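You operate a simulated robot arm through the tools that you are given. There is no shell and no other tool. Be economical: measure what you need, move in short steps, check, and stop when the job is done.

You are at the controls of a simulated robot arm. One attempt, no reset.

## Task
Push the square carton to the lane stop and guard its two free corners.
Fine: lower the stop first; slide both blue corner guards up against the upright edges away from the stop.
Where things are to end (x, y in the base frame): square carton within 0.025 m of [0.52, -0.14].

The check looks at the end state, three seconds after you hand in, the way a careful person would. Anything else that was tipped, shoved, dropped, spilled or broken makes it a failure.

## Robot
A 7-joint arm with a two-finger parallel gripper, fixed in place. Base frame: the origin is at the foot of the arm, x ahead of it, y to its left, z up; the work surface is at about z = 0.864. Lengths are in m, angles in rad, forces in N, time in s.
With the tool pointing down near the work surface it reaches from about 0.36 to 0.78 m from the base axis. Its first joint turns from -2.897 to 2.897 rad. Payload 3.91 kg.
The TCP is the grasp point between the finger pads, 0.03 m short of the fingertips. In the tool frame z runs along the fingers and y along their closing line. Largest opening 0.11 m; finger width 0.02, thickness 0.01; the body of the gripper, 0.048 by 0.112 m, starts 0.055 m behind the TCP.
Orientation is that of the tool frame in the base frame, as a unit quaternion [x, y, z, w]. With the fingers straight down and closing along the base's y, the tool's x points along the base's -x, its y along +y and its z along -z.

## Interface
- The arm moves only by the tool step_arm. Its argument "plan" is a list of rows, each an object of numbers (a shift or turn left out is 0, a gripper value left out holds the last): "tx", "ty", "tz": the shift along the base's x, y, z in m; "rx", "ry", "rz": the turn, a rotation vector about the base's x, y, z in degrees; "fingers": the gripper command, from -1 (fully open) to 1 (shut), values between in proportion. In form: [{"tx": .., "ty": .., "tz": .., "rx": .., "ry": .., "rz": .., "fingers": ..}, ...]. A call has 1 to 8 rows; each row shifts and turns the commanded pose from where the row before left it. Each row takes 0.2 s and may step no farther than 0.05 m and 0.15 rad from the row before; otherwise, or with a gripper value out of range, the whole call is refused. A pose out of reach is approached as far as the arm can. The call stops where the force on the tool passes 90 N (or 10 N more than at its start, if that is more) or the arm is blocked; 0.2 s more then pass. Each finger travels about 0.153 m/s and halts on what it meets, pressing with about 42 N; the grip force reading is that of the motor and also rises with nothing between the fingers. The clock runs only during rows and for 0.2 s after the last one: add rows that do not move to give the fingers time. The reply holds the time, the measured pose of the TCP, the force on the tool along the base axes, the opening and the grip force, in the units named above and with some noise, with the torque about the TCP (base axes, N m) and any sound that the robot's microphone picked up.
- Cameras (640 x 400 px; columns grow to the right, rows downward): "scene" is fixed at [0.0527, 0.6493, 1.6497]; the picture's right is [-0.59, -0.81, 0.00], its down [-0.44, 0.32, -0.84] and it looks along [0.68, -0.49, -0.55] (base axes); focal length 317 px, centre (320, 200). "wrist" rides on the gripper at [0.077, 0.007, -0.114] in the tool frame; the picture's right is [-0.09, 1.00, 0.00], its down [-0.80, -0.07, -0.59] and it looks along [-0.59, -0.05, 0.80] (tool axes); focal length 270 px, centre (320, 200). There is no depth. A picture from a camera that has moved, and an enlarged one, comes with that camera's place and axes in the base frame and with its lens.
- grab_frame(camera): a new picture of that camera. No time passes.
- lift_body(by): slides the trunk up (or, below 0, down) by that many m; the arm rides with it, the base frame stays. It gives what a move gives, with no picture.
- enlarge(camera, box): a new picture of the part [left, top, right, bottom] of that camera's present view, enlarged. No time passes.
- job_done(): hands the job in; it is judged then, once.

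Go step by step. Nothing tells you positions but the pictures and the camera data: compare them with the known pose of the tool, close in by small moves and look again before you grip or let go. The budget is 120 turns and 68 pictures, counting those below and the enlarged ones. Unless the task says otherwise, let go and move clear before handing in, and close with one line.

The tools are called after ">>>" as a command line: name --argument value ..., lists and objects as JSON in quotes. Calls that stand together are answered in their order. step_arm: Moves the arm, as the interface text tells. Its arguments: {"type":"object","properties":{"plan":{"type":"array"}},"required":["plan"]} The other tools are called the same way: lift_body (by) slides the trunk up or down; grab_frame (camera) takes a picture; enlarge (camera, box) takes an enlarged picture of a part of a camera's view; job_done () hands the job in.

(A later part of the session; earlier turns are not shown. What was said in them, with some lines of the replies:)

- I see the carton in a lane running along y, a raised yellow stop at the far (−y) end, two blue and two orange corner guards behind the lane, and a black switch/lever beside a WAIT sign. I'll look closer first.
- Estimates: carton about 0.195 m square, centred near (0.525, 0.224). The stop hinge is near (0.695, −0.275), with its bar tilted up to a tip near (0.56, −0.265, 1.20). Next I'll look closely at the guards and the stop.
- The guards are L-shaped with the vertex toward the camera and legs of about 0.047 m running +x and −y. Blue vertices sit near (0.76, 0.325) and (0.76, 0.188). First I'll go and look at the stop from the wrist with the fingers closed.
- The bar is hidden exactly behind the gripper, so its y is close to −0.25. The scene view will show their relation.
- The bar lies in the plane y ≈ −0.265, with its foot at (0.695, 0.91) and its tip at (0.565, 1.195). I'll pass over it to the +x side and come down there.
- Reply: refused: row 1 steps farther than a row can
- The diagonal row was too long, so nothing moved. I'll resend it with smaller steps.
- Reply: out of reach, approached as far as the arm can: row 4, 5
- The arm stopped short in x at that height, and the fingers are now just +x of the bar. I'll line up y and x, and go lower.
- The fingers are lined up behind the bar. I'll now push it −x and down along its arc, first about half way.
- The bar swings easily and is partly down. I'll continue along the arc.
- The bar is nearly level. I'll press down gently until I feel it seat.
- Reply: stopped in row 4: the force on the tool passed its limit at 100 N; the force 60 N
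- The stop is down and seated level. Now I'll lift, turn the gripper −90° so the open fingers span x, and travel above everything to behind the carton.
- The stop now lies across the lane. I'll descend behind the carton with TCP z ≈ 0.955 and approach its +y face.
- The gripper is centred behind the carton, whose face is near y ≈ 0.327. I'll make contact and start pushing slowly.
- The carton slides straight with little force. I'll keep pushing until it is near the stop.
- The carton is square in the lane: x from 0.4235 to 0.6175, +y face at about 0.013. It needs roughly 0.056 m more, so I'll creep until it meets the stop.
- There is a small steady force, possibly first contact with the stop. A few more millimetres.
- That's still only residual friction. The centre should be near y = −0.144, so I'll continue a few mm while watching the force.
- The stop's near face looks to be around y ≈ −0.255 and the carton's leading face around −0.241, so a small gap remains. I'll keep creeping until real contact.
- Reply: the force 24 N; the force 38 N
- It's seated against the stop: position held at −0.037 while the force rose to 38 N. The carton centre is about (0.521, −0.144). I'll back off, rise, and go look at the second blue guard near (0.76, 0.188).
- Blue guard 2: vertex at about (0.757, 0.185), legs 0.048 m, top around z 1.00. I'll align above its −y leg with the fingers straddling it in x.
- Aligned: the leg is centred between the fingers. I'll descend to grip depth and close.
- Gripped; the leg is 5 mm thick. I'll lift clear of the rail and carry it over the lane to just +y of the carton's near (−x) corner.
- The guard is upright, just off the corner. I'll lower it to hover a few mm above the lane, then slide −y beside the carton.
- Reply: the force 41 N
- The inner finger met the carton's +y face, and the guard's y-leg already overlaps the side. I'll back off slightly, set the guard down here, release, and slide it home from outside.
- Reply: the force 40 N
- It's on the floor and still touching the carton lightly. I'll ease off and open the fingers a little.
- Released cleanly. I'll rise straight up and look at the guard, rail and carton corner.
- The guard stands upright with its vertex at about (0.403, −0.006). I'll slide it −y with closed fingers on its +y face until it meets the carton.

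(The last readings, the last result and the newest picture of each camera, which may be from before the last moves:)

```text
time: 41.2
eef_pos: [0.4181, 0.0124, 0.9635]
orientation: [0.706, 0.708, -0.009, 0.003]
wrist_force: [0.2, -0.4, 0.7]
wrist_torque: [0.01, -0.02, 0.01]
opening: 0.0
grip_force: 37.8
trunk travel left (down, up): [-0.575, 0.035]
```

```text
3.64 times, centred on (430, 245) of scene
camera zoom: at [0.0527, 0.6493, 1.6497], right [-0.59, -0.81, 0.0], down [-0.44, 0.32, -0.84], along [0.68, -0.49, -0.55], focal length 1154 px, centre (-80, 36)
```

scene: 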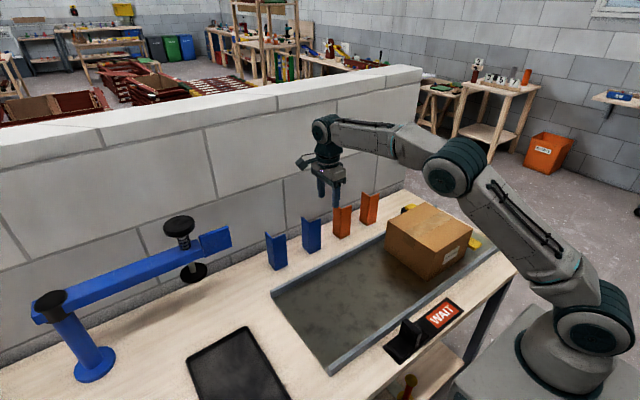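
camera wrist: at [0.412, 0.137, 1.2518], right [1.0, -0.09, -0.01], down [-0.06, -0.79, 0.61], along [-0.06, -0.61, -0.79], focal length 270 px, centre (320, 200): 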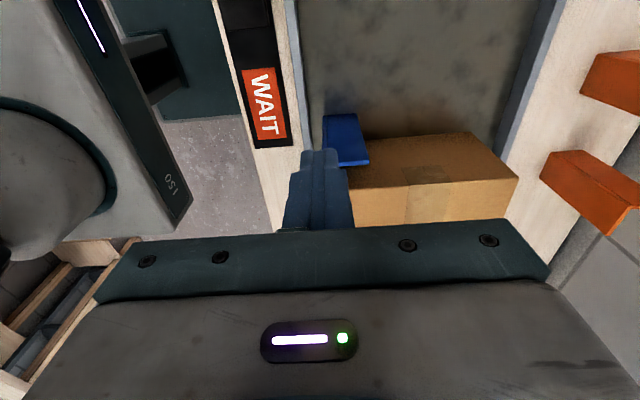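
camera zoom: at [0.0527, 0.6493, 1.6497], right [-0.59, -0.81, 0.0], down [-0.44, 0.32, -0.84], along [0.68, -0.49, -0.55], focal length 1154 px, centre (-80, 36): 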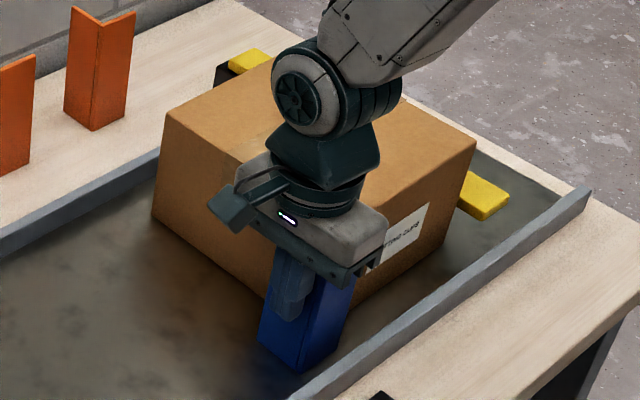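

Not yet touching. I'll push −y slowly in small steps.

>>> step_arm --plan '[{"ty": -0.008}, {"ty": -0.006}, {"ty": -0.006}, {"ty": -0.006}, {"ty": -0.006}, {"ty": -0.006}, {}]'

>>> enlarge --camera "scene" --box '[370, 190, 490, 300]'

```text
time: 42.8
eef_pos: [0.4175, -0.027, 0.9629]
orientation: [0.708, 0.706, -0.01, 0.002]
wrist_force: [1.0, 2.0, -0.4]
wrist_torque: [0.01, 0.0, 0.02]
opening: 0.0
grip_force: 37.5
trunk travel left (down, up): [-0.575, 0.035]
```

```text
3.64 times, centred on (430, 245) of scene
camera zoom: at [0.0527, 0.6493, 1.6497], right [-0.59, -0.81, 0.0], down [-0.44, 0.32, -0.84], along [0.68, -0.49, -0.55], focal length 1154 px, centre (-80, 36)
```

zoom: 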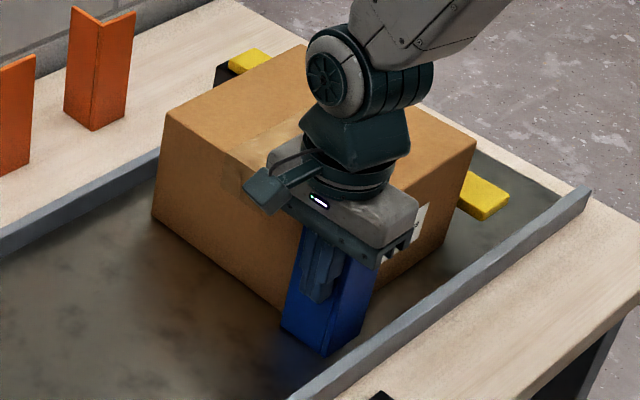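

The guard is sliding upright. I'll creep the last few mm to contact.

>>> step_arm --plan '[{"ty": -0.003}, {"ty": -0.002}, {"ty": -0.002}, {}]'

```text
time: 43.8
eef_pos: [0.4178, -0.031, 0.9635]
orientation: [0.707, 0.707, -0.01, 0.003]
wrist_force: [-1.7, 7.6, -0.9]
wrist_torque: [0.02, -0.01, 0.0]
opening: 0.0001
grip_force: 37.5
trunk travel left (down, up): [-0.575, 0.035]
```

>>> step_arm --plan '[{"ty": -0.002}, {}, {}]'

```text
time: 44.6
eef_pos: [0.4179, -0.0316, 0.9638]
orientation: [0.707, 0.708, -0.011, 0.002]
wrist_force: [-0.3, 24.7, -0.2]
wrist_torque: [0.17, -0.02, 0.07]
opening: 0.0
grip_force: 37.5
trunk travel left (down, up): [-0.575, 0.035]
```

Firm contact in y. Now I'll go round to the −x side of the guard.

>>> step_arm --plan '[{"ty": 0.025}, {"ty": 0.005}, {"tx": -0.045}, {"tx": -0.003}, {"ty": -0.03}, {"ty": -0.028}, {}]'

>>> enlarge --camera "scene" --box '[370, 190, 490, 300]'

```text
time: 46.2
eef_pos: [0.3711, -0.0616, 0.9648]
orientation: [0.707, 0.707, -0.009, 0.003]
wrist_force: [-0.3, 0.1, 0.1]
wrist_torque: [-0.01, -0.02, 0.03]
opening: 0.0
grip_force: 37.0
trunk travel left (down, up): [-0.575, 0.035]
```

```text
3.64 times, centred on (430, 245) of scene
camera zoom: at [0.0527, 0.6493, 1.6497], right [-0.59, -0.81, 0.0], down [-0.44, 0.32, -0.84], along [0.68, -0.49, -0.55], focal length 1154 px, centre (-80, 36)
```

zoom: 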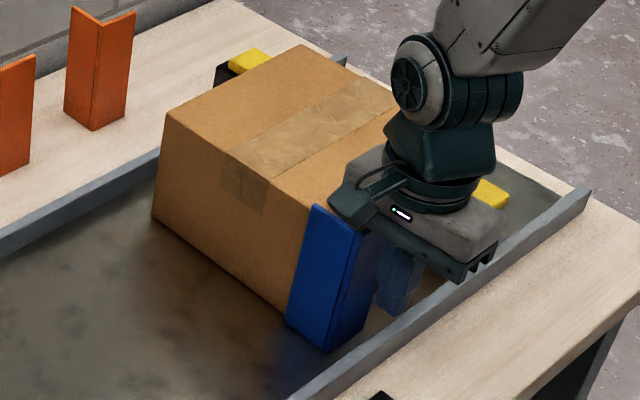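

The guard is upright and touching in y. Now I'll push +x until it meets the carton's side.

>>> step_arm --plan '[{"tx": 0.012}, {"tx": 0.008}, {"tx": 0.005}, {"tx": 0.005}, {"tx": 0.004}, {}]'

>>> enlarge --camera "scene" --box '[370, 190, 490, 300]'

```text
time: 47.6
eef_pos: [0.4035, -0.0629, 0.9639]
orientation: [0.707, 0.707, -0.01, 0.002]
wrist_force: [-4.1, 1.1, 0.5]
wrist_torque: [-0.06, -0.11, -0.01]
opening: 0.0002
grip_force: 38.1
trunk travel left (down, up): [-0.575, 0.035]
```

```text
3.64 times, centred on (430, 245) of scene
camera zoom: at [0.0527, 0.6493, 1.6497], right [-0.59, -0.81, 0.0], down [-0.44, 0.32, -0.84], along [0.68, -0.49, -0.55], focal length 1154 px, centre (-80, 36)
```

zoom: 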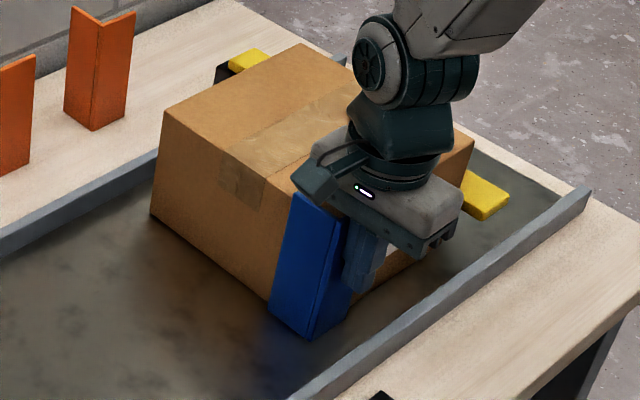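

The guard has reached the carton, since the carton just nudged ~2 mm and force is 4 N. I'll back off −x, rise and inspect.

>>> step_arm --plan '[{"tx": -0.02}, {"tx": -0.012}, {"tz": 0.045}, {"tz": 0.045}, {"tz": 0.045}, {"tz": 0.03, "ty": 0.02}, {"ty": 0.045}, {"ty": 0.045}]'

>>> enlarge --camera "scene" --box '[370, 190, 490, 300]'

>>> grab_frame --camera "wrist"

```text
time: 49.4
eef_pos: [0.3722, 0.05, 1.126]
orientation: [0.707, 0.707, -0.01, 0.002]
wrist_force: [-1.4, 1.0, -0.7]
wrist_torque: [-0.05, -0.04, 0.02]
opening: 0.0
grip_force: 37.2
trunk travel left (down, up): [-0.575, 0.035]
```

```text
3.64 times, centred on (430, 245) of scene
camera zoom: at [0.0527, 0.6493, 1.6497], right [-0.59, -0.81, 0.0], down [-0.44, 0.32, -0.84], along [0.68, -0.49, -0.55], focal length 1154 px, centre (-80, 36)
```

zoom: 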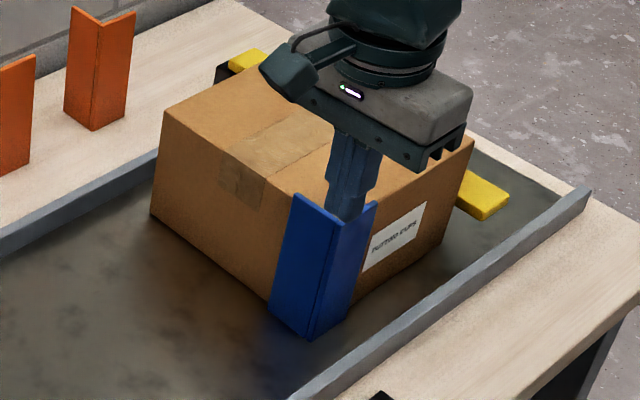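

```text
23 pictures are left
camera wrist: at [0.3806, 0.1285, 1.2398], right [1.0, -0.09, -0.01], down [-0.06, -0.79, 0.61], along [-0.06, -0.61, -0.79], focal length 270 px, centre (320, 200)
```

wrist: 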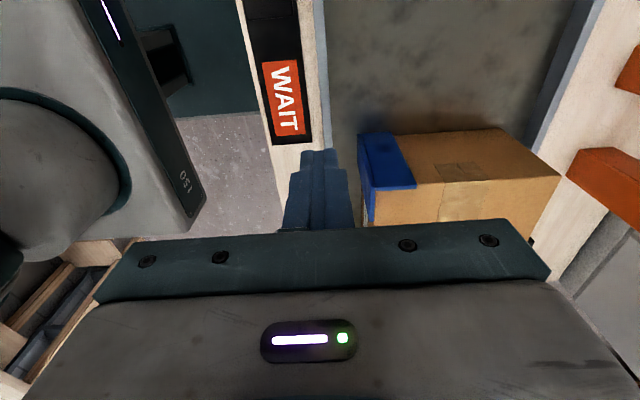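

The first guard is snug on the near corner. Blue guard 1 at (0.758, 0.325) is beyond vertical reach, so I'll lean the fingers toward +y, in the plane of its y-leg. That lets me grip it and bring it closer first.

>>> step_arm --plan '[{"tx": 0.041, "ty": 0.02, "fingers": -0.1}, {"tx": 0.041, "ty": 0.02}, {"tx": 0.041, "ty": 0.02}, {"tx": 0.041, "ty": 0.02}, {"tx": 0.041, "ty": 0.02, "rx": 8.5}, {"tx": 0.041, "ty": 0.02, "rx": 8.5}, {"tx": 0.041, "ty": 0.02, "rx": 8.5}, {"tx": 0.041, "ty": 0.02, "rx": 8.5}]'

>>> grab_frame --camera "wrist"

```text
time: 51.2
eef_pos: [0.7001, 0.2089, 1.1285]
orientation: [0.677, 0.678, 0.198, -0.205]
wrist_force: [0.1, 0.2, -0.1]
wrist_torque: [0.01, 0.01, 0.01]
opening: 0.0602
grip_force: 0.0
trunk travel left (down, up): [-0.575, 0.035]
```

```text
22 pictures are left
camera wrist: at [0.7099, 0.2113, 1.2656], right [1.0, -0.07, -0.06], down [-0.06, -1.0, 0.06], along [-0.06, -0.06, -1.0], focal length 270 px, centre (320, 200)
```

wrist: 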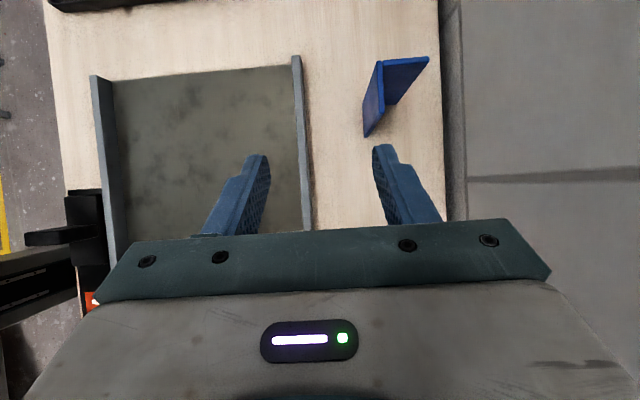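

The guard is confirmed at vertex (0.758, 0.322). I'll move above its y-leg and check alignment.

>>> step_arm --plan '[{"tz": -0.04}, {"tz": -0.035}, {"tx": 0.03, "ty": 0.03}, {"tx": 0.029, "ty": 0.03}, {"ty": 0.017}, {}]'

>>> grab_frame --camera "wrist"

```text
time: 52.6
eef_pos: [0.7592, 0.2861, 1.0525]
orientation: [0.676, 0.68, 0.197, -0.205]
wrist_force: [-0.9, 0.5, 0.4]
wrist_torque: [-0.03, 0.01, 0.0]
opening: 0.0605
grip_force: 0.1
trunk travel left (down, up): [-0.575, 0.035]
```

```text
21 pictures are left
camera wrist: at [0.7668, 0.2887, 1.1904], right [1.0, -0.07, -0.06], down [-0.07, -1.0, 0.06], along [-0.06, -0.06, -1.0], focal length 270 px, centre (320, 200)
```

wrist: 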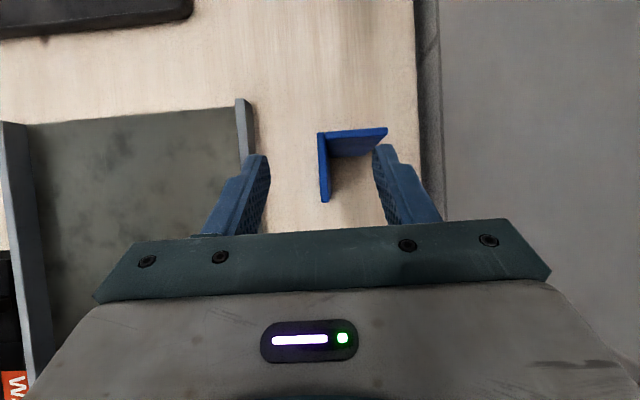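

Aligned. I'll narrow the opening, descend beside the y-leg and grip.

>>> step_arm --plan '[{"ty": -0.003, "fingers": 0.4}, {}, {"tz": -0.03}, {"tz": -0.03}, {"tz": -0.023}, {"fingers": 1}, {}, {}]'

>>> grab_frame --camera "wrist"

```text
time: 54.4
eef_pos: [0.7586, 0.2811, 0.9703]
orientation: [0.677, 0.679, 0.197, -0.205]
wrist_force: [-0.3, -0.3, 0.0]
wrist_torque: [-0.02, 0.01, -0.01]
opening: 0.0056
grip_force: 42.0
trunk travel left (down, up): [-0.575, 0.035]
```

```text
20 pictures are left
camera wrist: at [0.7669, 0.2839, 1.1085], right [1.0, -0.07, -0.06], down [-0.06, -1.0, 0.06], along [-0.06, -0.06, -1.0], focal length 270 px, centre (320, 200)
```

wrist: 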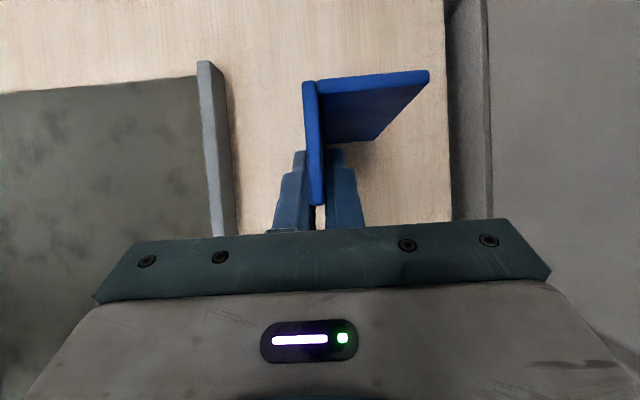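

Gripped. I'll lift it 1 cm, bring it within reach at about TCP (0.715, 0.18), and set it down.

>>> step_arm --plan '[{"tz": 0.01}, {"tx": -0.022, "ty": -0.035}, {"tx": -0.022, "ty": -0.035}, {"ty": -0.03}, {"tz": -0.006}, {"tz": -0.003}, {}]'

>>> step_arm --plan '[{"tz": -0.002}, {}]'

```text
time: 56.0
eef_pos: [0.7157, 0.1818, 0.9712]
orientation: [0.677, 0.679, 0.198, -0.205]
wrist_force: [0.6, 1.0, 0.1]
wrist_torque: [-0.02, -0.02, 0.0]
opening: 0.0053
grip_force: 42.0
trunk travel left (down, up): [-0.575, 0.035]
```

```text
time: 56.6
eef_pos: [0.7155, 0.1829, 0.9701]
orientation: [0.677, 0.679, 0.197, -0.204]
wrist_force: [0.1, -0.6, 1.3]
wrist_torque: [0.0, -0.02, 0.02]
opening: 0.0054
grip_force: 42.1
trunk travel left (down, up): [-0.575, 0.035]
```

It's at floor height. I'll release, rise, straighten the tool, and turn the yaw toward +90° for the regrip.

>>> step_arm --plan '[{"fingers": 0.75}, {"fingers": 0.5}, {}, {"tz": 0.04}, {"tz": 0.045}, {"tz": 0.04, "ty": -0.01}, {"rx": -8.5, "ty": -0.02, "tx": -0.02}, {"rx": -8.5, "ty": -0.02, "tx": -0.02}]'

>>> step_arm --plan '[{"rx": -8.5}, {"rx": -8.5}, {"rz": 8.5}, {"rz": 8.5}, {"rz": 8.5}, {"rz": 8.5}, {"rz": 8.5}, {"rz": 8.5}]'

>>> step_arm --plan '[{"rz": 8.5}, {"rz": 8.5}, {"rz": 8.5}, {"rz": 8.5}, {"rz": 8.5}, {"rz": 8.5}, {"rz": 8.5}, {"rz": 8.5}]'

>>> step_arm --plan '[{"rz": 8.5}, {"rz": 8.5}, {"rz": 8.5}, {"rz": 8.5}, {"rz": 8.5}, {"rz": 8.5}, {"rz": 8.5}, {"rz": 1.5}]'

>>> grab_frame --camera "wrist"

>>> enlarge --camera "scene" --box '[240, 140, 500, 310]'

```text
time: 58.4
eef_pos: [0.6745, 0.133, 1.0936]
orientation: [0.7, 0.701, 0.094, -0.101]
wrist_force: [0.5, 0.3, -0.3]
wrist_torque: [-0.03, 0.0, 0.0]
opening: 0.0274
grip_force: 0.0
trunk travel left (down, up): [-0.575, 0.035]
```

```text
time: 60.2
eef_pos: [0.6745, 0.1314, 1.0952]
orientation: [0.332, 0.943, -0.008, 0.006]
wrist_force: [-0.2, 0.3, 0.5]
wrist_torque: [0.04, 0.0, 0.02]
opening: 0.0274
grip_force: 0.0
trunk travel left (down, up): [-0.575, 0.035]
```

```text
time: 62.0
eef_pos: [0.6743, 0.1318, 1.0946]
orientation: [-0.252, 0.968, -0.002, 0.01]
wrist_force: [0.1, -0.2, -0.3]
wrist_torque: [0.0, 0.01, 0.0]
opening: 0.0276
grip_force: 0.0
trunk travel left (down, up): [-0.575, 0.035]
```

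```text
time: 63.8
eef_pos: [0.6748, 0.1313, 1.0944]
orientation: [0.708, -0.706, -0.002, -0.01]
wrist_force: [0.0, 0.7, 0.0]
wrist_torque: [0.0, 0.03, 0.0]
opening: 0.0275
grip_force: 0.0
trunk travel left (down, up): [-0.575, 0.035]
```

```text
19 pictures are left
camera wrist: at [0.6682, 0.0525, 1.2075], right [-1.0, 0.09, -0.01], down [0.06, 0.79, 0.61], along [0.06, 0.61, -0.79], focal length 270 px, centre (320, 200)
```

wrist: 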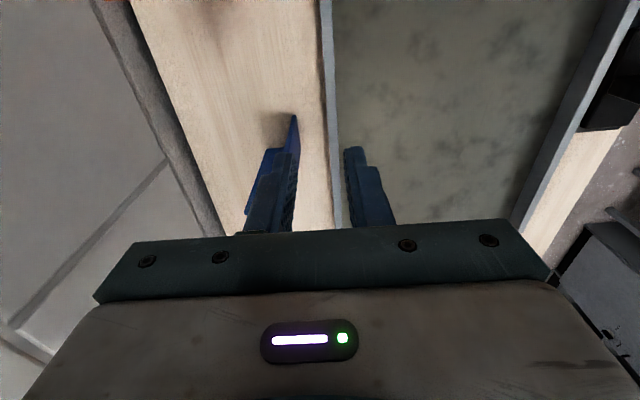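

```text
2.35 times, centred on (370, 225) of scene
camera zoom: at [0.0527, 0.6493, 1.6497], right [-0.59, -0.81, 0.0], down [-0.44, 0.32, -0.84], along [0.68, -0.49, -0.55], focal length 746 px, centre (202, 141)
```

zoom: 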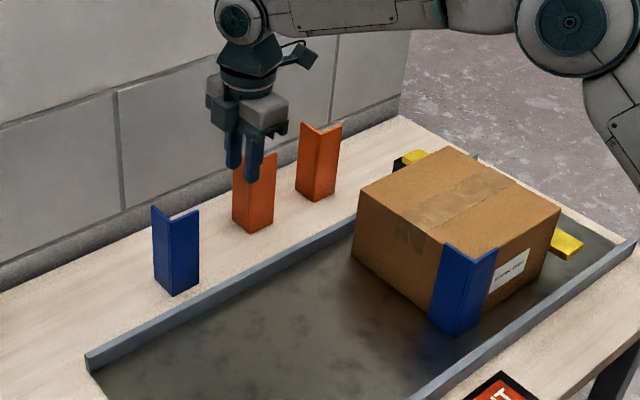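

The guard stands at about (0.714, 0.222). I'll move over its y-leg with a vertical tool.

>>> step_arm --plan '[{"tx": 0.02, "ty": 0.033, "fingers": 0.1}, {"tx": 0.021, "ty": 0.033}, {"tz": -0.03}, {}]'

>>> grab_frame --camera "wrist"

```text
time: 64.8
eef_pos: [0.7165, 0.197, 1.0634]
orientation: [0.708, -0.707, -0.001, -0.009]
wrist_force: [0.7, 0.7, -0.5]
wrist_torque: [-0.02, 0.02, 0.04]
opening: 0.0495
grip_force: 0.0
trunk travel left (down, up): [-0.575, 0.035]
```

```text
17 pictures are left
camera wrist: at [0.7092, 0.1187, 1.1776], right [-1.0, 0.09, -0.01], down [0.06, 0.79, 0.61], along [0.06, 0.61, -0.79], focal length 270 px, centre (320, 200)
```

wrist: 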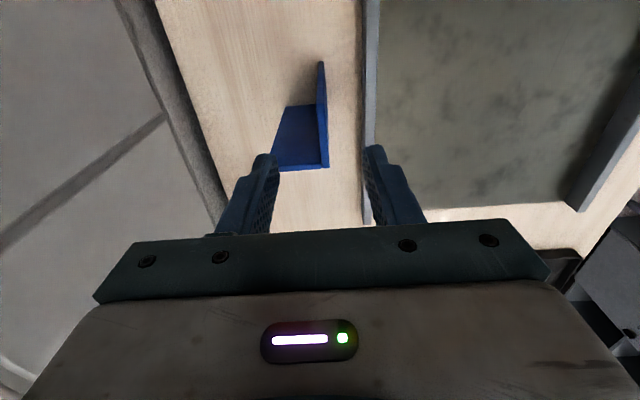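

Well aligned. Descend and grip.

>>> step_arm --plan '[{"tz": -0.035}, {"tz": -0.035}, {"tz": -0.028}, {"fingers": 0.6}, {"fingers": 1}, {}, {}]'

```text
time: 66.4
eef_pos: [0.7166, 0.198, 0.9662]
orientation: [0.707, -0.707, -0.001, -0.009]
wrist_force: [-0.1, -0.4, -0.3]
wrist_torque: [0.0, -0.03, -0.01]
opening: 0.0053
grip_force: 42.1
trunk travel left (down, up): [-0.575, 0.035]
```

Gripped vertical. I'll lift, carry over the lane, and turn −90° so the guard faces the far corner.

>>> step_arm --plan '[{"tz": 0.035}, {"tz": 0.035}, {"tx": -0.03, "ty": -0.01, "rz": -8.5}, {"tx": -0.03, "ty": -0.01, "rz": -8.5}, {"tx": -0.03, "ty": -0.01, "rz": -8.5}, {"tx": -0.018, "ty": -0.01, "rz": -8.5}, {"ty": -0.02, "rz": -8.5}, {"ty": -0.02, "rz": -8.5}]'

>>> step_arm --plan '[{"ty": -0.02, "rz": -8.5}, {"ty": -0.015, "rz": -8.5}, {"rz": -8.5}, {"rz": -8.5}, {"rz": -5}, {}]'

>>> grab_frame --camera "wrist"

>>> enlarge --camera "scene" --box '[340, 160, 500, 310]'

```text
time: 68.2
eef_pos: [0.6057, 0.1181, 1.0354]
orientation: [-0.332, 0.943, -0.002, 0.01]
wrist_force: [-0.2, 0.0, -0.3]
wrist_torque: [0.01, 0.02, -0.02]
opening: 0.0053
grip_force: 41.8
trunk travel left (down, up): [-0.575, 0.035]
```

```text
time: 69.6
eef_pos: [0.6071, 0.0818, 1.0358]
orientation: [0.001, 1.0, -0.005, 0.008]
wrist_force: [-0.4, 0.0, -0.1]
wrist_torque: [0.01, -0.01, 0.02]
opening: 0.0052
grip_force: 42.5
trunk travel left (down, up): [-0.575, 0.035]
```

```text
16 pictures are left
camera wrist: at [0.5296, 0.0904, 1.1498], right [0.09, 1.0, -0.01], down [0.79, -0.07, 0.61], along [0.61, -0.06, -0.79], focal length 270 px, centre (320, 200)
```

wrist: 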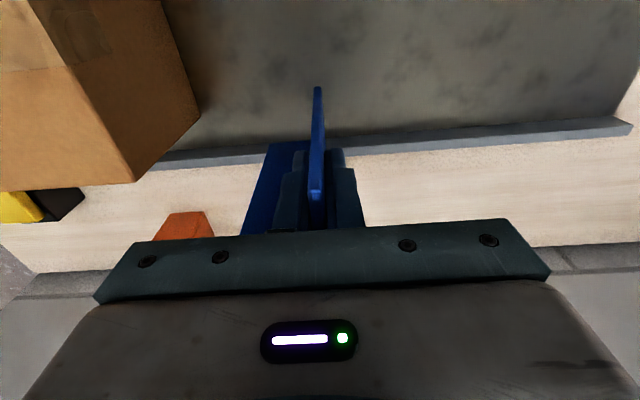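

```text
2.67 times, centred on (420, 235) of scene
camera zoom: at [0.0527, 0.6493, 1.6497], right [-0.59, -0.81, 0.0], down [-0.44, 0.32, -0.84], along [0.68, -0.49, -0.55], focal length 846 px, centre (53, 107)
```

zoom: 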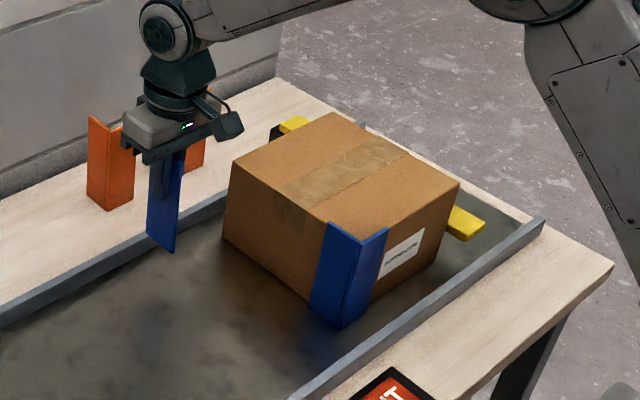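

The guard is oriented correctly, and the carton's far face is at x ≈ 0.623. I'll shift +6 mm, lower to hover, and slide −y alongside the carton.

>>> step_arm --plan '[{"tx": 0.006}, {"tz": -0.035}, {"tz": -0.026}, {"ty": -0.03}, {"ty": -0.03}, {"ty": -0.025}, {"ty": -0.013}, {}]'

>>> grab_frame --camera "wrist"

>>> enlarge --camera "scene" --box '[360, 180, 480, 290]'

```text
time: 71.4
eef_pos: [0.6158, -0.015, 0.9753]
orientation: [0.0, 1.0, -0.005, 0.009]
wrist_force: [0.1, 0.4, -0.8]
wrist_torque: [0.02, -0.02, -0.01]
opening: 0.0056
grip_force: 42.5
trunk travel left (down, up): [-0.575, 0.035]
```

```text
14 pictures are left
camera wrist: at [0.5367, -0.0071, 1.0886], right [0.09, 1.0, -0.01], down [0.79, -0.06, 0.61], along [0.61, -0.06, -0.79], focal length 270 px, centre (320, 200)
```

wrist: 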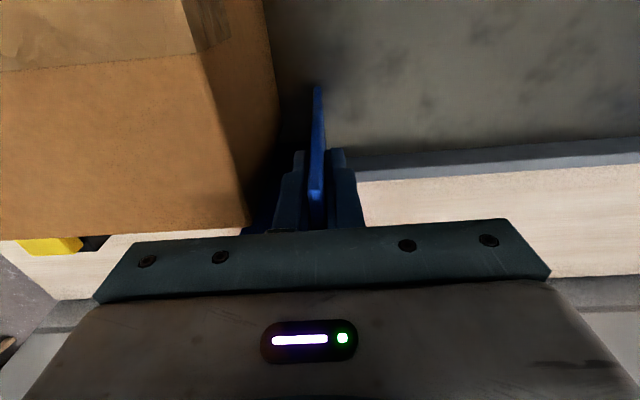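

```text
3.64 times, centred on (420, 235) of scene
camera zoom: at [0.0527, 0.6493, 1.6497], right [-0.59, -0.81, 0.0], down [-0.44, 0.32, -0.84], along [0.68, -0.49, -0.55], focal length 1154 px, centre (-44, 73)
```

zoom: 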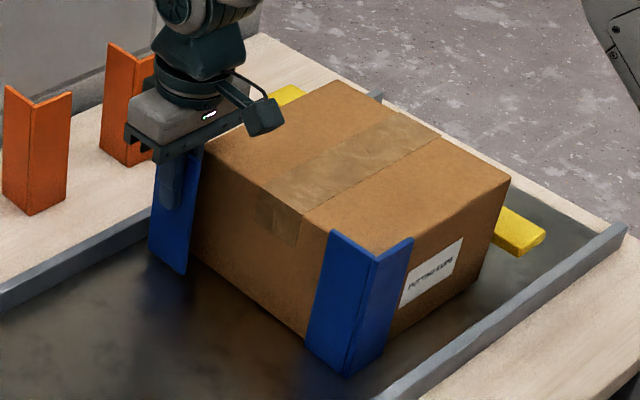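

No contact so far and the carton is undisturbed. I'll go 5 mm closer, set it on the lane floor and release.

>>> step_arm --plan '[{"ty": -0.005}, {"tz": -0.005}, {"tz": -0.003}, {}]'

```text
time: 72.4
eef_pos: [0.6142, -0.0202, 0.9697]
orientation: [0.0, 1.0, -0.006, 0.012]
wrist_force: [1.5, 0.0, 24.8]
wrist_torque: [-0.01, 0.49, -0.01]
opening: 0.0057
grip_force: 42.2
trunk travel left (down, up): [-0.575, 0.035]
```

On the floor. I'll ease up a touch, release, and rise.

>>> step_arm --plan '[{"tz": 0.001}, {"fingers": 0.8}, {"fingers": 0.65}, {}, {"tz": 0.04}, {"tz": 0.045}, {"tz": 0.045}, {"tz": 0.03}]'

>>> enlarge --camera "scene" --box '[360, 180, 480, 290]'

>>> grab_frame --camera "wrist"

```text
time: 74.2
eef_pos: [0.6153, -0.0199, 1.1298]
orientation: [0.001, 1.0, -0.005, 0.008]
wrist_force: [-0.2, -0.2, 0.3]
wrist_torque: [0.02, 0.01, 0.01]
opening: 0.0194
grip_force: 0.1
trunk travel left (down, up): [-0.575, 0.035]
```

```text
3.64 times, centred on (420, 235) of scene
camera zoom: at [0.0527, 0.6493, 1.6497], right [-0.59, -0.81, 0.0], down [-0.44, 0.32, -0.84], along [0.68, -0.49, -0.55], focal length 1154 px, centre (-44, 73)
```

zoom: 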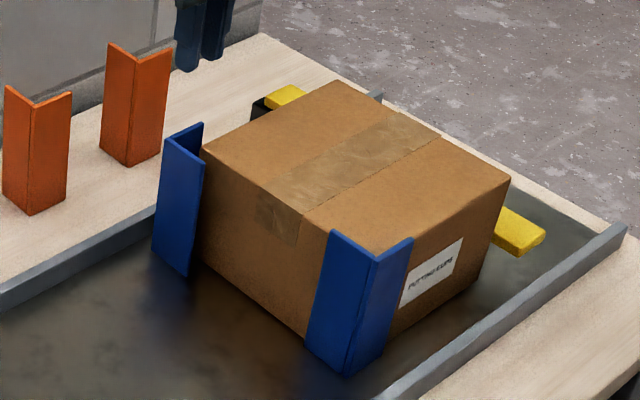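

```text
11 pictures are left
camera wrist: at [0.5369, -0.0126, 1.2435], right [0.09, 1.0, -0.01], down [0.79, -0.06, 0.61], along [0.61, -0.06, -0.79], focal length 270 px, centre (320, 200)
```

wrist: 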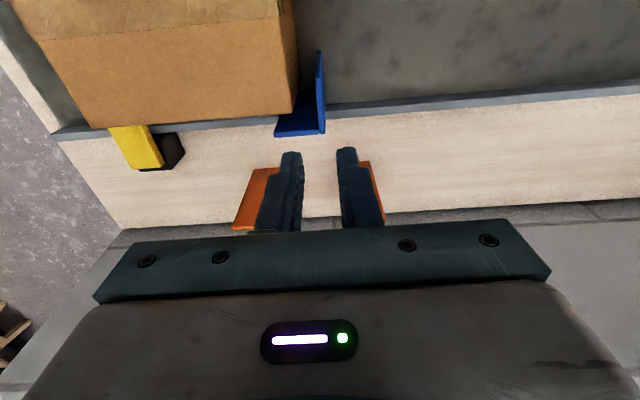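

The second guard stands upright beside the far corner. I'll close the fingers, come down on its +y side, and slide it −y to the carton.

>>> step_arm --plan '[{"ty": 0.048, "fingers": 1}, {"ty": 0.005, "tx": 0.008}, {"tz": -0.045}, {"tz": -0.045}, {"tz": -0.045}, {"tz": -0.03}, {"ty": -0.015}, {"ty": -0.01}]'

>>> step_arm --plan '[{"ty": -0.006}, {"ty": -0.006}, {"ty": -0.006}, {"ty": -0.006}, {"ty": -0.005}, {"ty": -0.004}, {}]'

>>> enlarge --camera "scene" --box '[360, 180, 480, 290]'

```text
time: 76.0
eef_pos: [0.6234, 0.007, 0.9638]
orientation: [-0.001, 1.0, -0.005, 0.009]
wrist_force: [0.5, 0.9, 0.0]
wrist_torque: [0.04, 0.01, -0.01]
opening: 0.0
grip_force: 37.7
trunk travel left (down, up): [-0.575, 0.035]
```

```text
time: 77.6
eef_pos: [0.6222, -0.0246, 0.9633]
orientation: [0.0, 1.0, -0.005, 0.008]
wrist_force: [0.3, -0.3, 0.0]
wrist_torque: [0.01, 0.03, -0.01]
opening: 0.0
grip_force: 37.6
trunk travel left (down, up): [-0.575, 0.035]
```

```text
3.64 times, centred on (420, 235) of scene
camera zoom: at [0.0527, 0.6493, 1.6497], right [-0.59, -0.81, 0.0], down [-0.44, 0.32, -0.84], along [0.68, -0.49, -0.55], focal length 1154 px, centre (-44, 73)
```

zoom: 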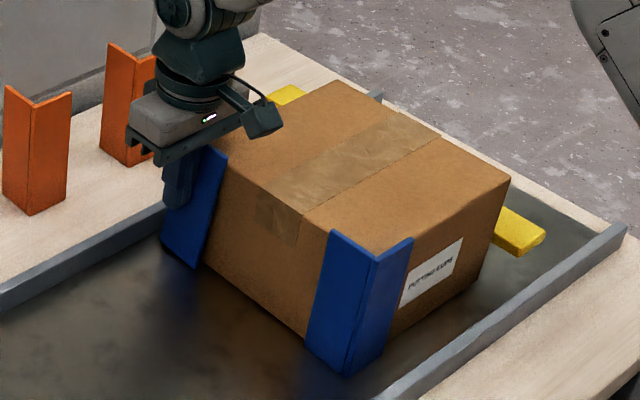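

The guard appears to lean. I'll look closer before going on.

>>> enlarge --camera "scene" --box '[395, 205, 430, 258]'

>>> grab_frame --camera "wrist"

```text
7.55 times, centred on (412, 232) of scene
camera zoom: at [0.0527, 0.6493, 1.6497], right [-0.59, -0.81, 0.0], down [-0.44, 0.32, -0.84], along [0.68, -0.49, -0.55], focal length 2394 px, centre (-378, -38)
```

zoom: 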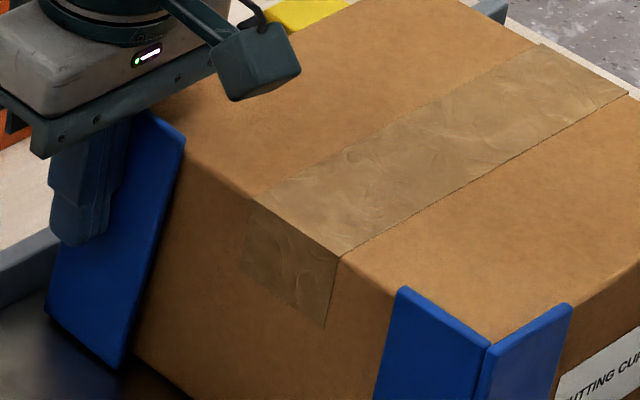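

```text
8 pictures are left
camera wrist: at [0.5442, -0.0169, 1.0769], right [0.09, 1.0, -0.01], down [0.79, -0.06, 0.61], along [0.61, -0.06, -0.79], focal length 270 px, centre (320, 200)
```

wrist: 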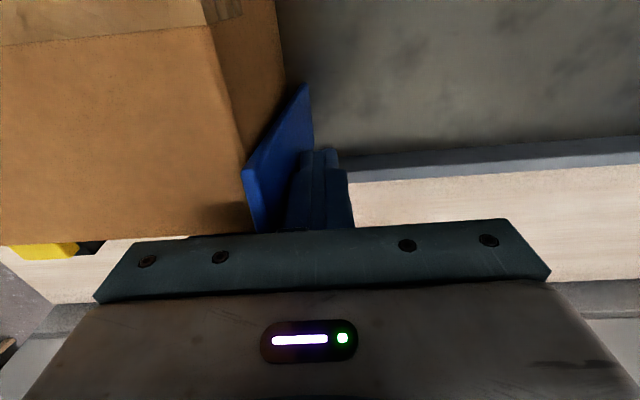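

The guard has tipped forward and its top leans on the carton, because I pushed too high. It's well within its tipping angle, so I'll back off slowly to let it rock back upright. Then I'll tilt the tool so the fingertips push low.

>>> step_arm --plan '[{"ty": 0.004}, {"ty": 0.004}, {"ty": 0.004}, {"ty": 0.004}, {"ty": 0.004}, {"ty": 0.005}, {"ty": 0.01}, {"ty": 0.02}]'

>>> enlarge --camera "scene" --box '[360, 180, 480, 290]'

```text
time: 79.4
eef_pos: [0.6229, 0.0282, 0.963]
orientation: [0.0, 1.0, -0.005, 0.008]
wrist_force: [-1.0, 0.5, 0.9]
wrist_torque: [-0.03, -0.01, -0.02]
opening: 0.0001
grip_force: 38.1
trunk travel left (down, up): [-0.575, 0.035]
```

```text
3.64 times, centred on (420, 235) of scene
camera zoom: at [0.0527, 0.6493, 1.6497], right [-0.59, -0.81, 0.0], down [-0.44, 0.32, -0.84], along [0.68, -0.49, -0.55], focal length 1154 px, centre (-44, 73)
```

zoom: 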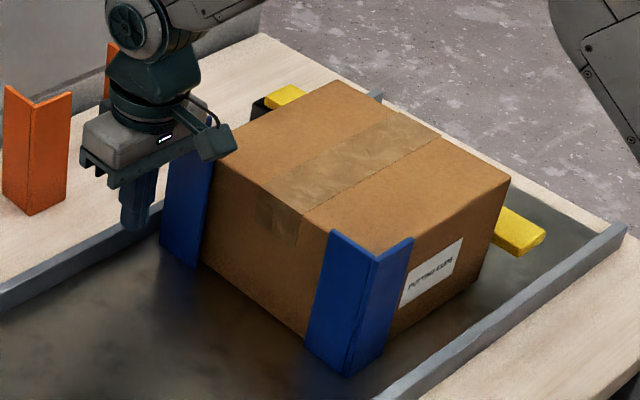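

It's back upright with about 1 cm left in y. Tilting the tool 40° and lowering so the fingertips push near the floor.

>>> step_arm --plan '[{"rx": -8.5, "ty": 0.01}, {"rx": -8.5}, {"rx": -8.5}, {"rx": -8.5}, {"rx": -6, "tz": -0.015}, {"tz": -0.02}, {"tz": -0.015}, {}]'

>>> step_arm --plan '[{"ty": -0.01}, {"ty": -0.01}, {"ty": -0.006}, {"ty": -0.005}, {"ty": -0.004}, {"ty": -0.004}, {"ty": -0.003}, {}]'

>>> enlarge --camera "scene" --box '[360, 180, 480, 290]'

```text
time: 81.2
eef_pos: [0.624, 0.0398, 0.9115]
orientation: [-0.003, 0.938, -0.347, 0.008]
wrist_force: [0.4, -0.6, -0.8]
wrist_torque: [0.02, -0.03, 0.0]
opening: 0.0001
grip_force: 37.8
trunk travel left (down, up): [-0.575, 0.035]
```

```text
time: 83.0
eef_pos: [0.622, -0.0036, 0.9133]
orientation: [-0.003, 0.938, -0.347, 0.007]
wrist_force: [0.9, 0.2, -0.1]
wrist_torque: [0.02, -0.02, 0.0]
opening: 0.0
grip_force: 37.6
trunk travel left (down, up): [-0.575, 0.035]
```

```text
3.64 times, centred on (420, 235) of scene
camera zoom: at [0.0527, 0.6493, 1.6497], right [-0.59, -0.81, 0.0], down [-0.44, 0.32, -0.84], along [0.68, -0.49, -0.55], focal length 1154 px, centre (-44, 73)
```

zoom: 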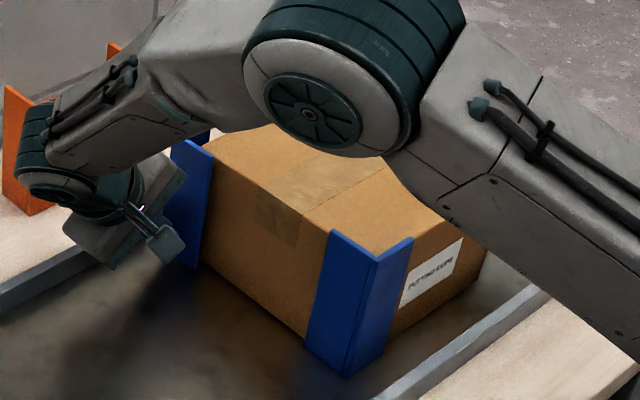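

The guard stays upright and the tips are near it. I'll creep −y while watching the force.

>>> step_arm --plan '[{"ty": -0.003}, {"ty": -0.003}, {"ty": -0.002}, {}]'

>>> step_arm --plan '[{"ty": -0.002}, {"ty": -0.001}, {}, {}]'

```text
time: 84.0
eef_pos: [0.623, -0.0112, 0.914]
orientation: [-0.004, 0.938, -0.346, 0.008]
wrist_force: [0.5, 0.6, -0.1]
wrist_torque: [-0.01, 0.01, -0.05]
opening: 0.0002
grip_force: 38.3
trunk travel left (down, up): [-0.575, 0.035]
```

```text
time: 85.0
eef_pos: [0.6221, -0.0139, 0.9136]
orientation: [-0.003, 0.938, -0.346, 0.008]
wrist_force: [-0.1, -0.4, -0.4]
wrist_torque: [0.0, -0.03, 0.02]
opening: 0.0
grip_force: 37.6
trunk travel left (down, up): [-0.575, 0.035]
```

>>> step_arm --plan '[{"ty": -0.002}, {"ty": -0.001}, {}, {}]'

>>> step_arm --plan '[{"ty": -0.002}, {"ty": -0.001}, {}, {}]'

>>> enlarge --camera "scene" --box '[380, 200, 430, 260]'

```text
time: 86.0
eef_pos: [0.622, -0.0164, 0.912]
orientation: [-0.004, 0.938, -0.347, 0.008]
wrist_force: [-0.5, 6.6, -1.5]
wrist_torque: [0.11, 0.0, -0.04]
opening: 0.0002
grip_force: 37.9
trunk travel left (down, up): [-0.575, 0.035]
```

```text
time: 87.0
eef_pos: [0.6229, -0.0171, 0.9126]
orientation: [-0.004, 0.938, -0.347, 0.009]
wrist_force: [-1.3, 21.5, 0.8]
wrist_torque: [0.37, 0.02, -0.11]
opening: 0.0
grip_force: 37.7
trunk travel left (down, up): [-0.575, 0.035]
```

```text
6.67 times, centred on (405, 230) of scene
camera zoom: at [0.0527, 0.6493, 1.6497], right [-0.59, -0.81, 0.0], down [-0.44, 0.32, -0.84], along [0.68, -0.49, -0.55], focal length 2115 px, centre (-247, 0)
```

zoom: 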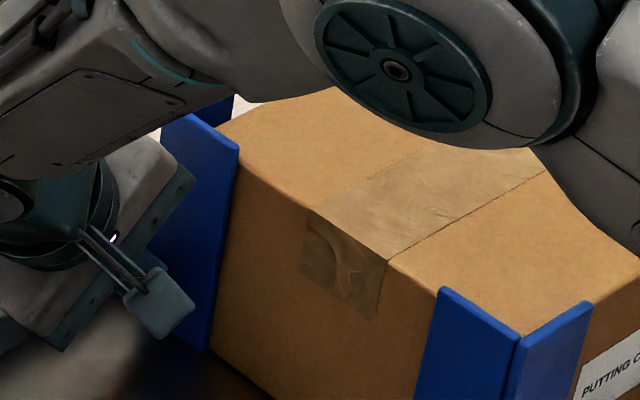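

The guard is upright and in firm contact in y at 21 N. Next I'll back off, rise, straighten, tilt the tips toward −x, and go to the guard's +x side.

>>> step_arm --plan '[{"ty": 0.02}, {"ty": 0.025}, {"tz": 0.045}, {"tz": 0.045, "rx": 8.5}, {"tz": 0.045, "rx": 8.5}, {"tz": 0.04, "rx": 8.5}, {"rx": 8.5, "tx": 0.02}, {"rx": 6, "tx": 0.03}]'

>>> step_arm --plan '[{"ry": 8.5, "ty": -0.04}, {"ry": 8.5, "ty": -0.04}, {"ry": 3, "ty": -0.006}, {}]'

```text
time: 88.8
eef_pos: [0.6725, 0.0251, 1.0872]
orientation: [0.0, 1.0, -0.004, 0.008]
wrist_force: [-0.5, 0.2, -0.2]
wrist_torque: [0.02, 0.03, 0.03]
opening: 0.0
grip_force: 37.6
trunk travel left (down, up): [-0.575, 0.035]
```

```text
time: 89.8
eef_pos: [0.6732, -0.0619, 1.0906]
orientation: [0.0, 0.986, -0.005, -0.166]
wrist_force: [-0.1, -0.5, 0.4]
wrist_torque: [0.01, -0.01, 0.02]
opening: 0.0
grip_force: 37.7
trunk travel left (down, up): [-0.575, 0.035]
```

The tips lean −x correctly. I'll check the guard's position before descending.

>>> grab_frame --camera "wrist"

```text
4 pictures are left
camera wrist: at [0.6377, -0.0531, 1.2231], right [0.08, 1.0, -0.04], down [0.95, -0.06, 0.3], along [0.3, -0.06, -0.95], focal length 270 px, centre (320, 200)
```

wrist: 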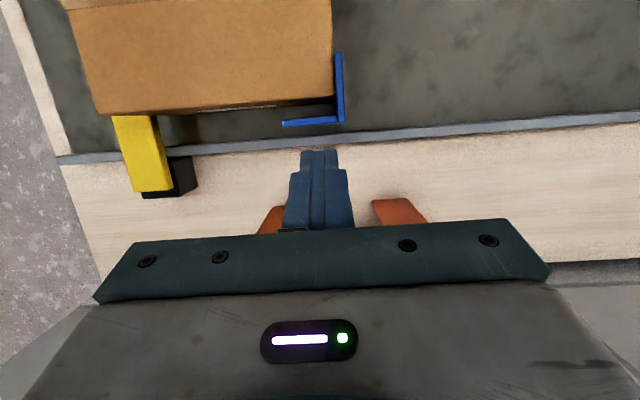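

There's a clear view: the guard is square, flush on the +y face, with about a 13 mm gap at the far face. Descending on its +x side.

>>> step_arm --plan '[{"tz": -0.045}, {"tz": -0.045}, {"tz": -0.04}, {"tz": -0.027}, {}]'

>>> step_arm --plan '[{"tx": -0.006}, {"tx": -0.004}, {"tx": -0.003}, {"tx": -0.003}, {"tx": -0.002}, {}]'

```text
time: 91.0
eef_pos: [0.6719, -0.0618, 0.9321]
orientation: [-0.001, 0.986, -0.005, -0.165]
wrist_force: [-0.2, -0.1, -0.2]
wrist_torque: [-0.01, -0.02, 0.01]
opening: 0.0001
grip_force: 37.6
trunk travel left (down, up): [-0.575, 0.035]
```

```text
time: 92.4
eef_pos: [0.6537, -0.0611, 0.9312]
orientation: [0.0, 0.986, -0.005, -0.166]
wrist_force: [0.4, -0.5, 0.5]
wrist_torque: [0.01, 0.0, 0.03]
opening: 0.0
grip_force: 38.0
trunk travel left (down, up): [-0.575, 0.035]
```

>>> step_arm --plan '[{"tx": -0.002}, {"tx": -0.001}, {}, {}]'

>>> step_arm --plan '[{"tx": -0.002}, {}, {}]'

>>> grab_frame --camera "wrist"

```text
time: 93.4
eef_pos: [0.6505, -0.0607, 0.9326]
orientation: [0.0, 0.986, -0.005, -0.165]
wrist_force: [0.5, -0.1, 1.3]
wrist_torque: [0.0, 0.0, -0.01]
opening: 0.0
grip_force: 37.7
trunk travel left (down, up): [-0.575, 0.035]
```

```text
time: 94.2
eef_pos: [0.6484, -0.0617, 0.9318]
orientation: [-0.001, 0.986, -0.005, -0.165]
wrist_force: [0.6, -0.1, 0.2]
wrist_torque: [0.02, -0.04, -0.02]
opening: 0.0002
grip_force: 37.3
trunk travel left (down, up): [-0.575, 0.035]
```

```text
3 pictures are left
camera wrist: at [0.6147, -0.0531, 1.0643], right [0.08, 1.0, -0.04], down [0.95, -0.06, 0.3], along [0.3, -0.06, -0.95], focal length 270 px, centre (320, 200)
```

wrist: 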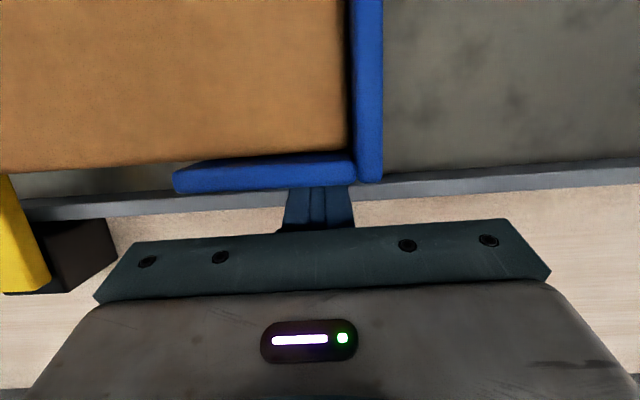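

Nearly flush, about 1–2 mm left. One more creep to contact.

>>> step_arm --plan '[{"tx": -0.0015}, {}, {}]'

>>> step_arm --plan '[{"tx": -0.001}, {}, {}]'

```text
time: 95.0
eef_pos: [0.6474, -0.0591, 0.9315]
orientation: [-0.002, 0.986, -0.005, -0.165]
wrist_force: [3.2, -0.7, 0.1]
wrist_torque: [0.02, -0.07, 0.01]
opening: 0.0002
grip_force: 37.9
trunk travel left (down, up): [-0.575, 0.035]
```

```text
time: 95.8
eef_pos: [0.6469, -0.0612, 0.9315]
orientation: [-0.002, 0.986, -0.005, -0.165]
wrist_force: [4.6, 0.8, 2.3]
wrist_torque: [0.02, -0.07, 0.01]
opening: 0.0
grip_force: 37.6
trunk travel left (down, up): [-0.575, 0.035]
```

Contact at 4.6 N, the same as for the first guard. I'll back off +x, rise clear and check everything.

>>> step_arm --plan '[{"tx": 0.008}, {"tx": 0.014}, {"tz": 0.045}, {"tz": 0.045}, {"tz": 0.045}, {"tz": 0.04, "ry": -8.5}, {"ty": 0.045, "ry": -8.5}, {"ty": 0.045, "ry": -3}]'

>>> step_arm --plan '[{"ty": 0.045}, {"ty": 0.045}, {"ty": 0.045}, {"tx": -0.04}, {"tx": -0.04}, {}]'

>>> enlarge --camera "scene" --box '[340, 170, 500, 300]'

```text
time: 97.6
eef_pos: [0.6703, 0.0308, 1.1067]
orientation: [0.0, 1.0, -0.005, 0.009]
wrist_force: [1.1, 0.5, 0.7]
wrist_torque: [0.02, 0.0, 0.0]
opening: 0.0
grip_force: 38.2
trunk travel left (down, up): [-0.575, 0.035]
```

```text
time: 99.0
eef_pos: [0.5918, 0.1641, 1.1042]
orientation: [0.0, 1.0, -0.006, 0.008]
wrist_force: [0.4, 0.4, -0.5]
wrist_torque: [0.02, -0.03, 0.02]
opening: 0.0
grip_force: 37.9
trunk travel left (down, up): [-0.575, 0.035]
```

```text
3.08 times, centred on (420, 235) of scene
camera zoom: at [0.0527, 0.6493, 1.6497], right [-0.59, -0.81, 0.0], down [-0.44, 0.32, -0.84], along [0.68, -0.49, -0.55], focal length 976 px, centre (12, 92)
```

zoom: 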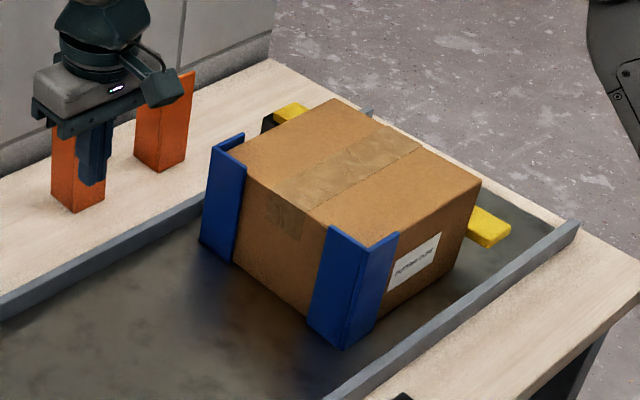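

Both guards stand flush on the free corners and the carton sits against the stop. One last full view to check nothing else was disturbed.

>>> grab_frame --camera "scene"

```text
1 pictures are left
```

scene: 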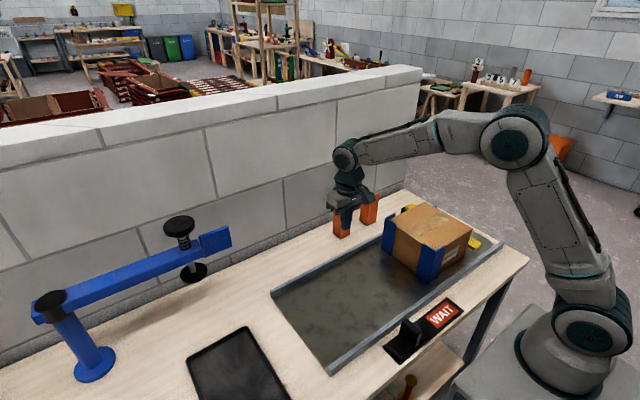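

The stop is down, the carton is seated against it, both blue guards are in place, and everything else is where it was. I'm handing in.

>>> job_done

```text
The job is handed in.
```

I lowered the stop, pushed the carton against it to about (0.52, −0.145), and slid both blue guards flush against its two free corners. The second guard briefly tipped against the carton and was set upright again.
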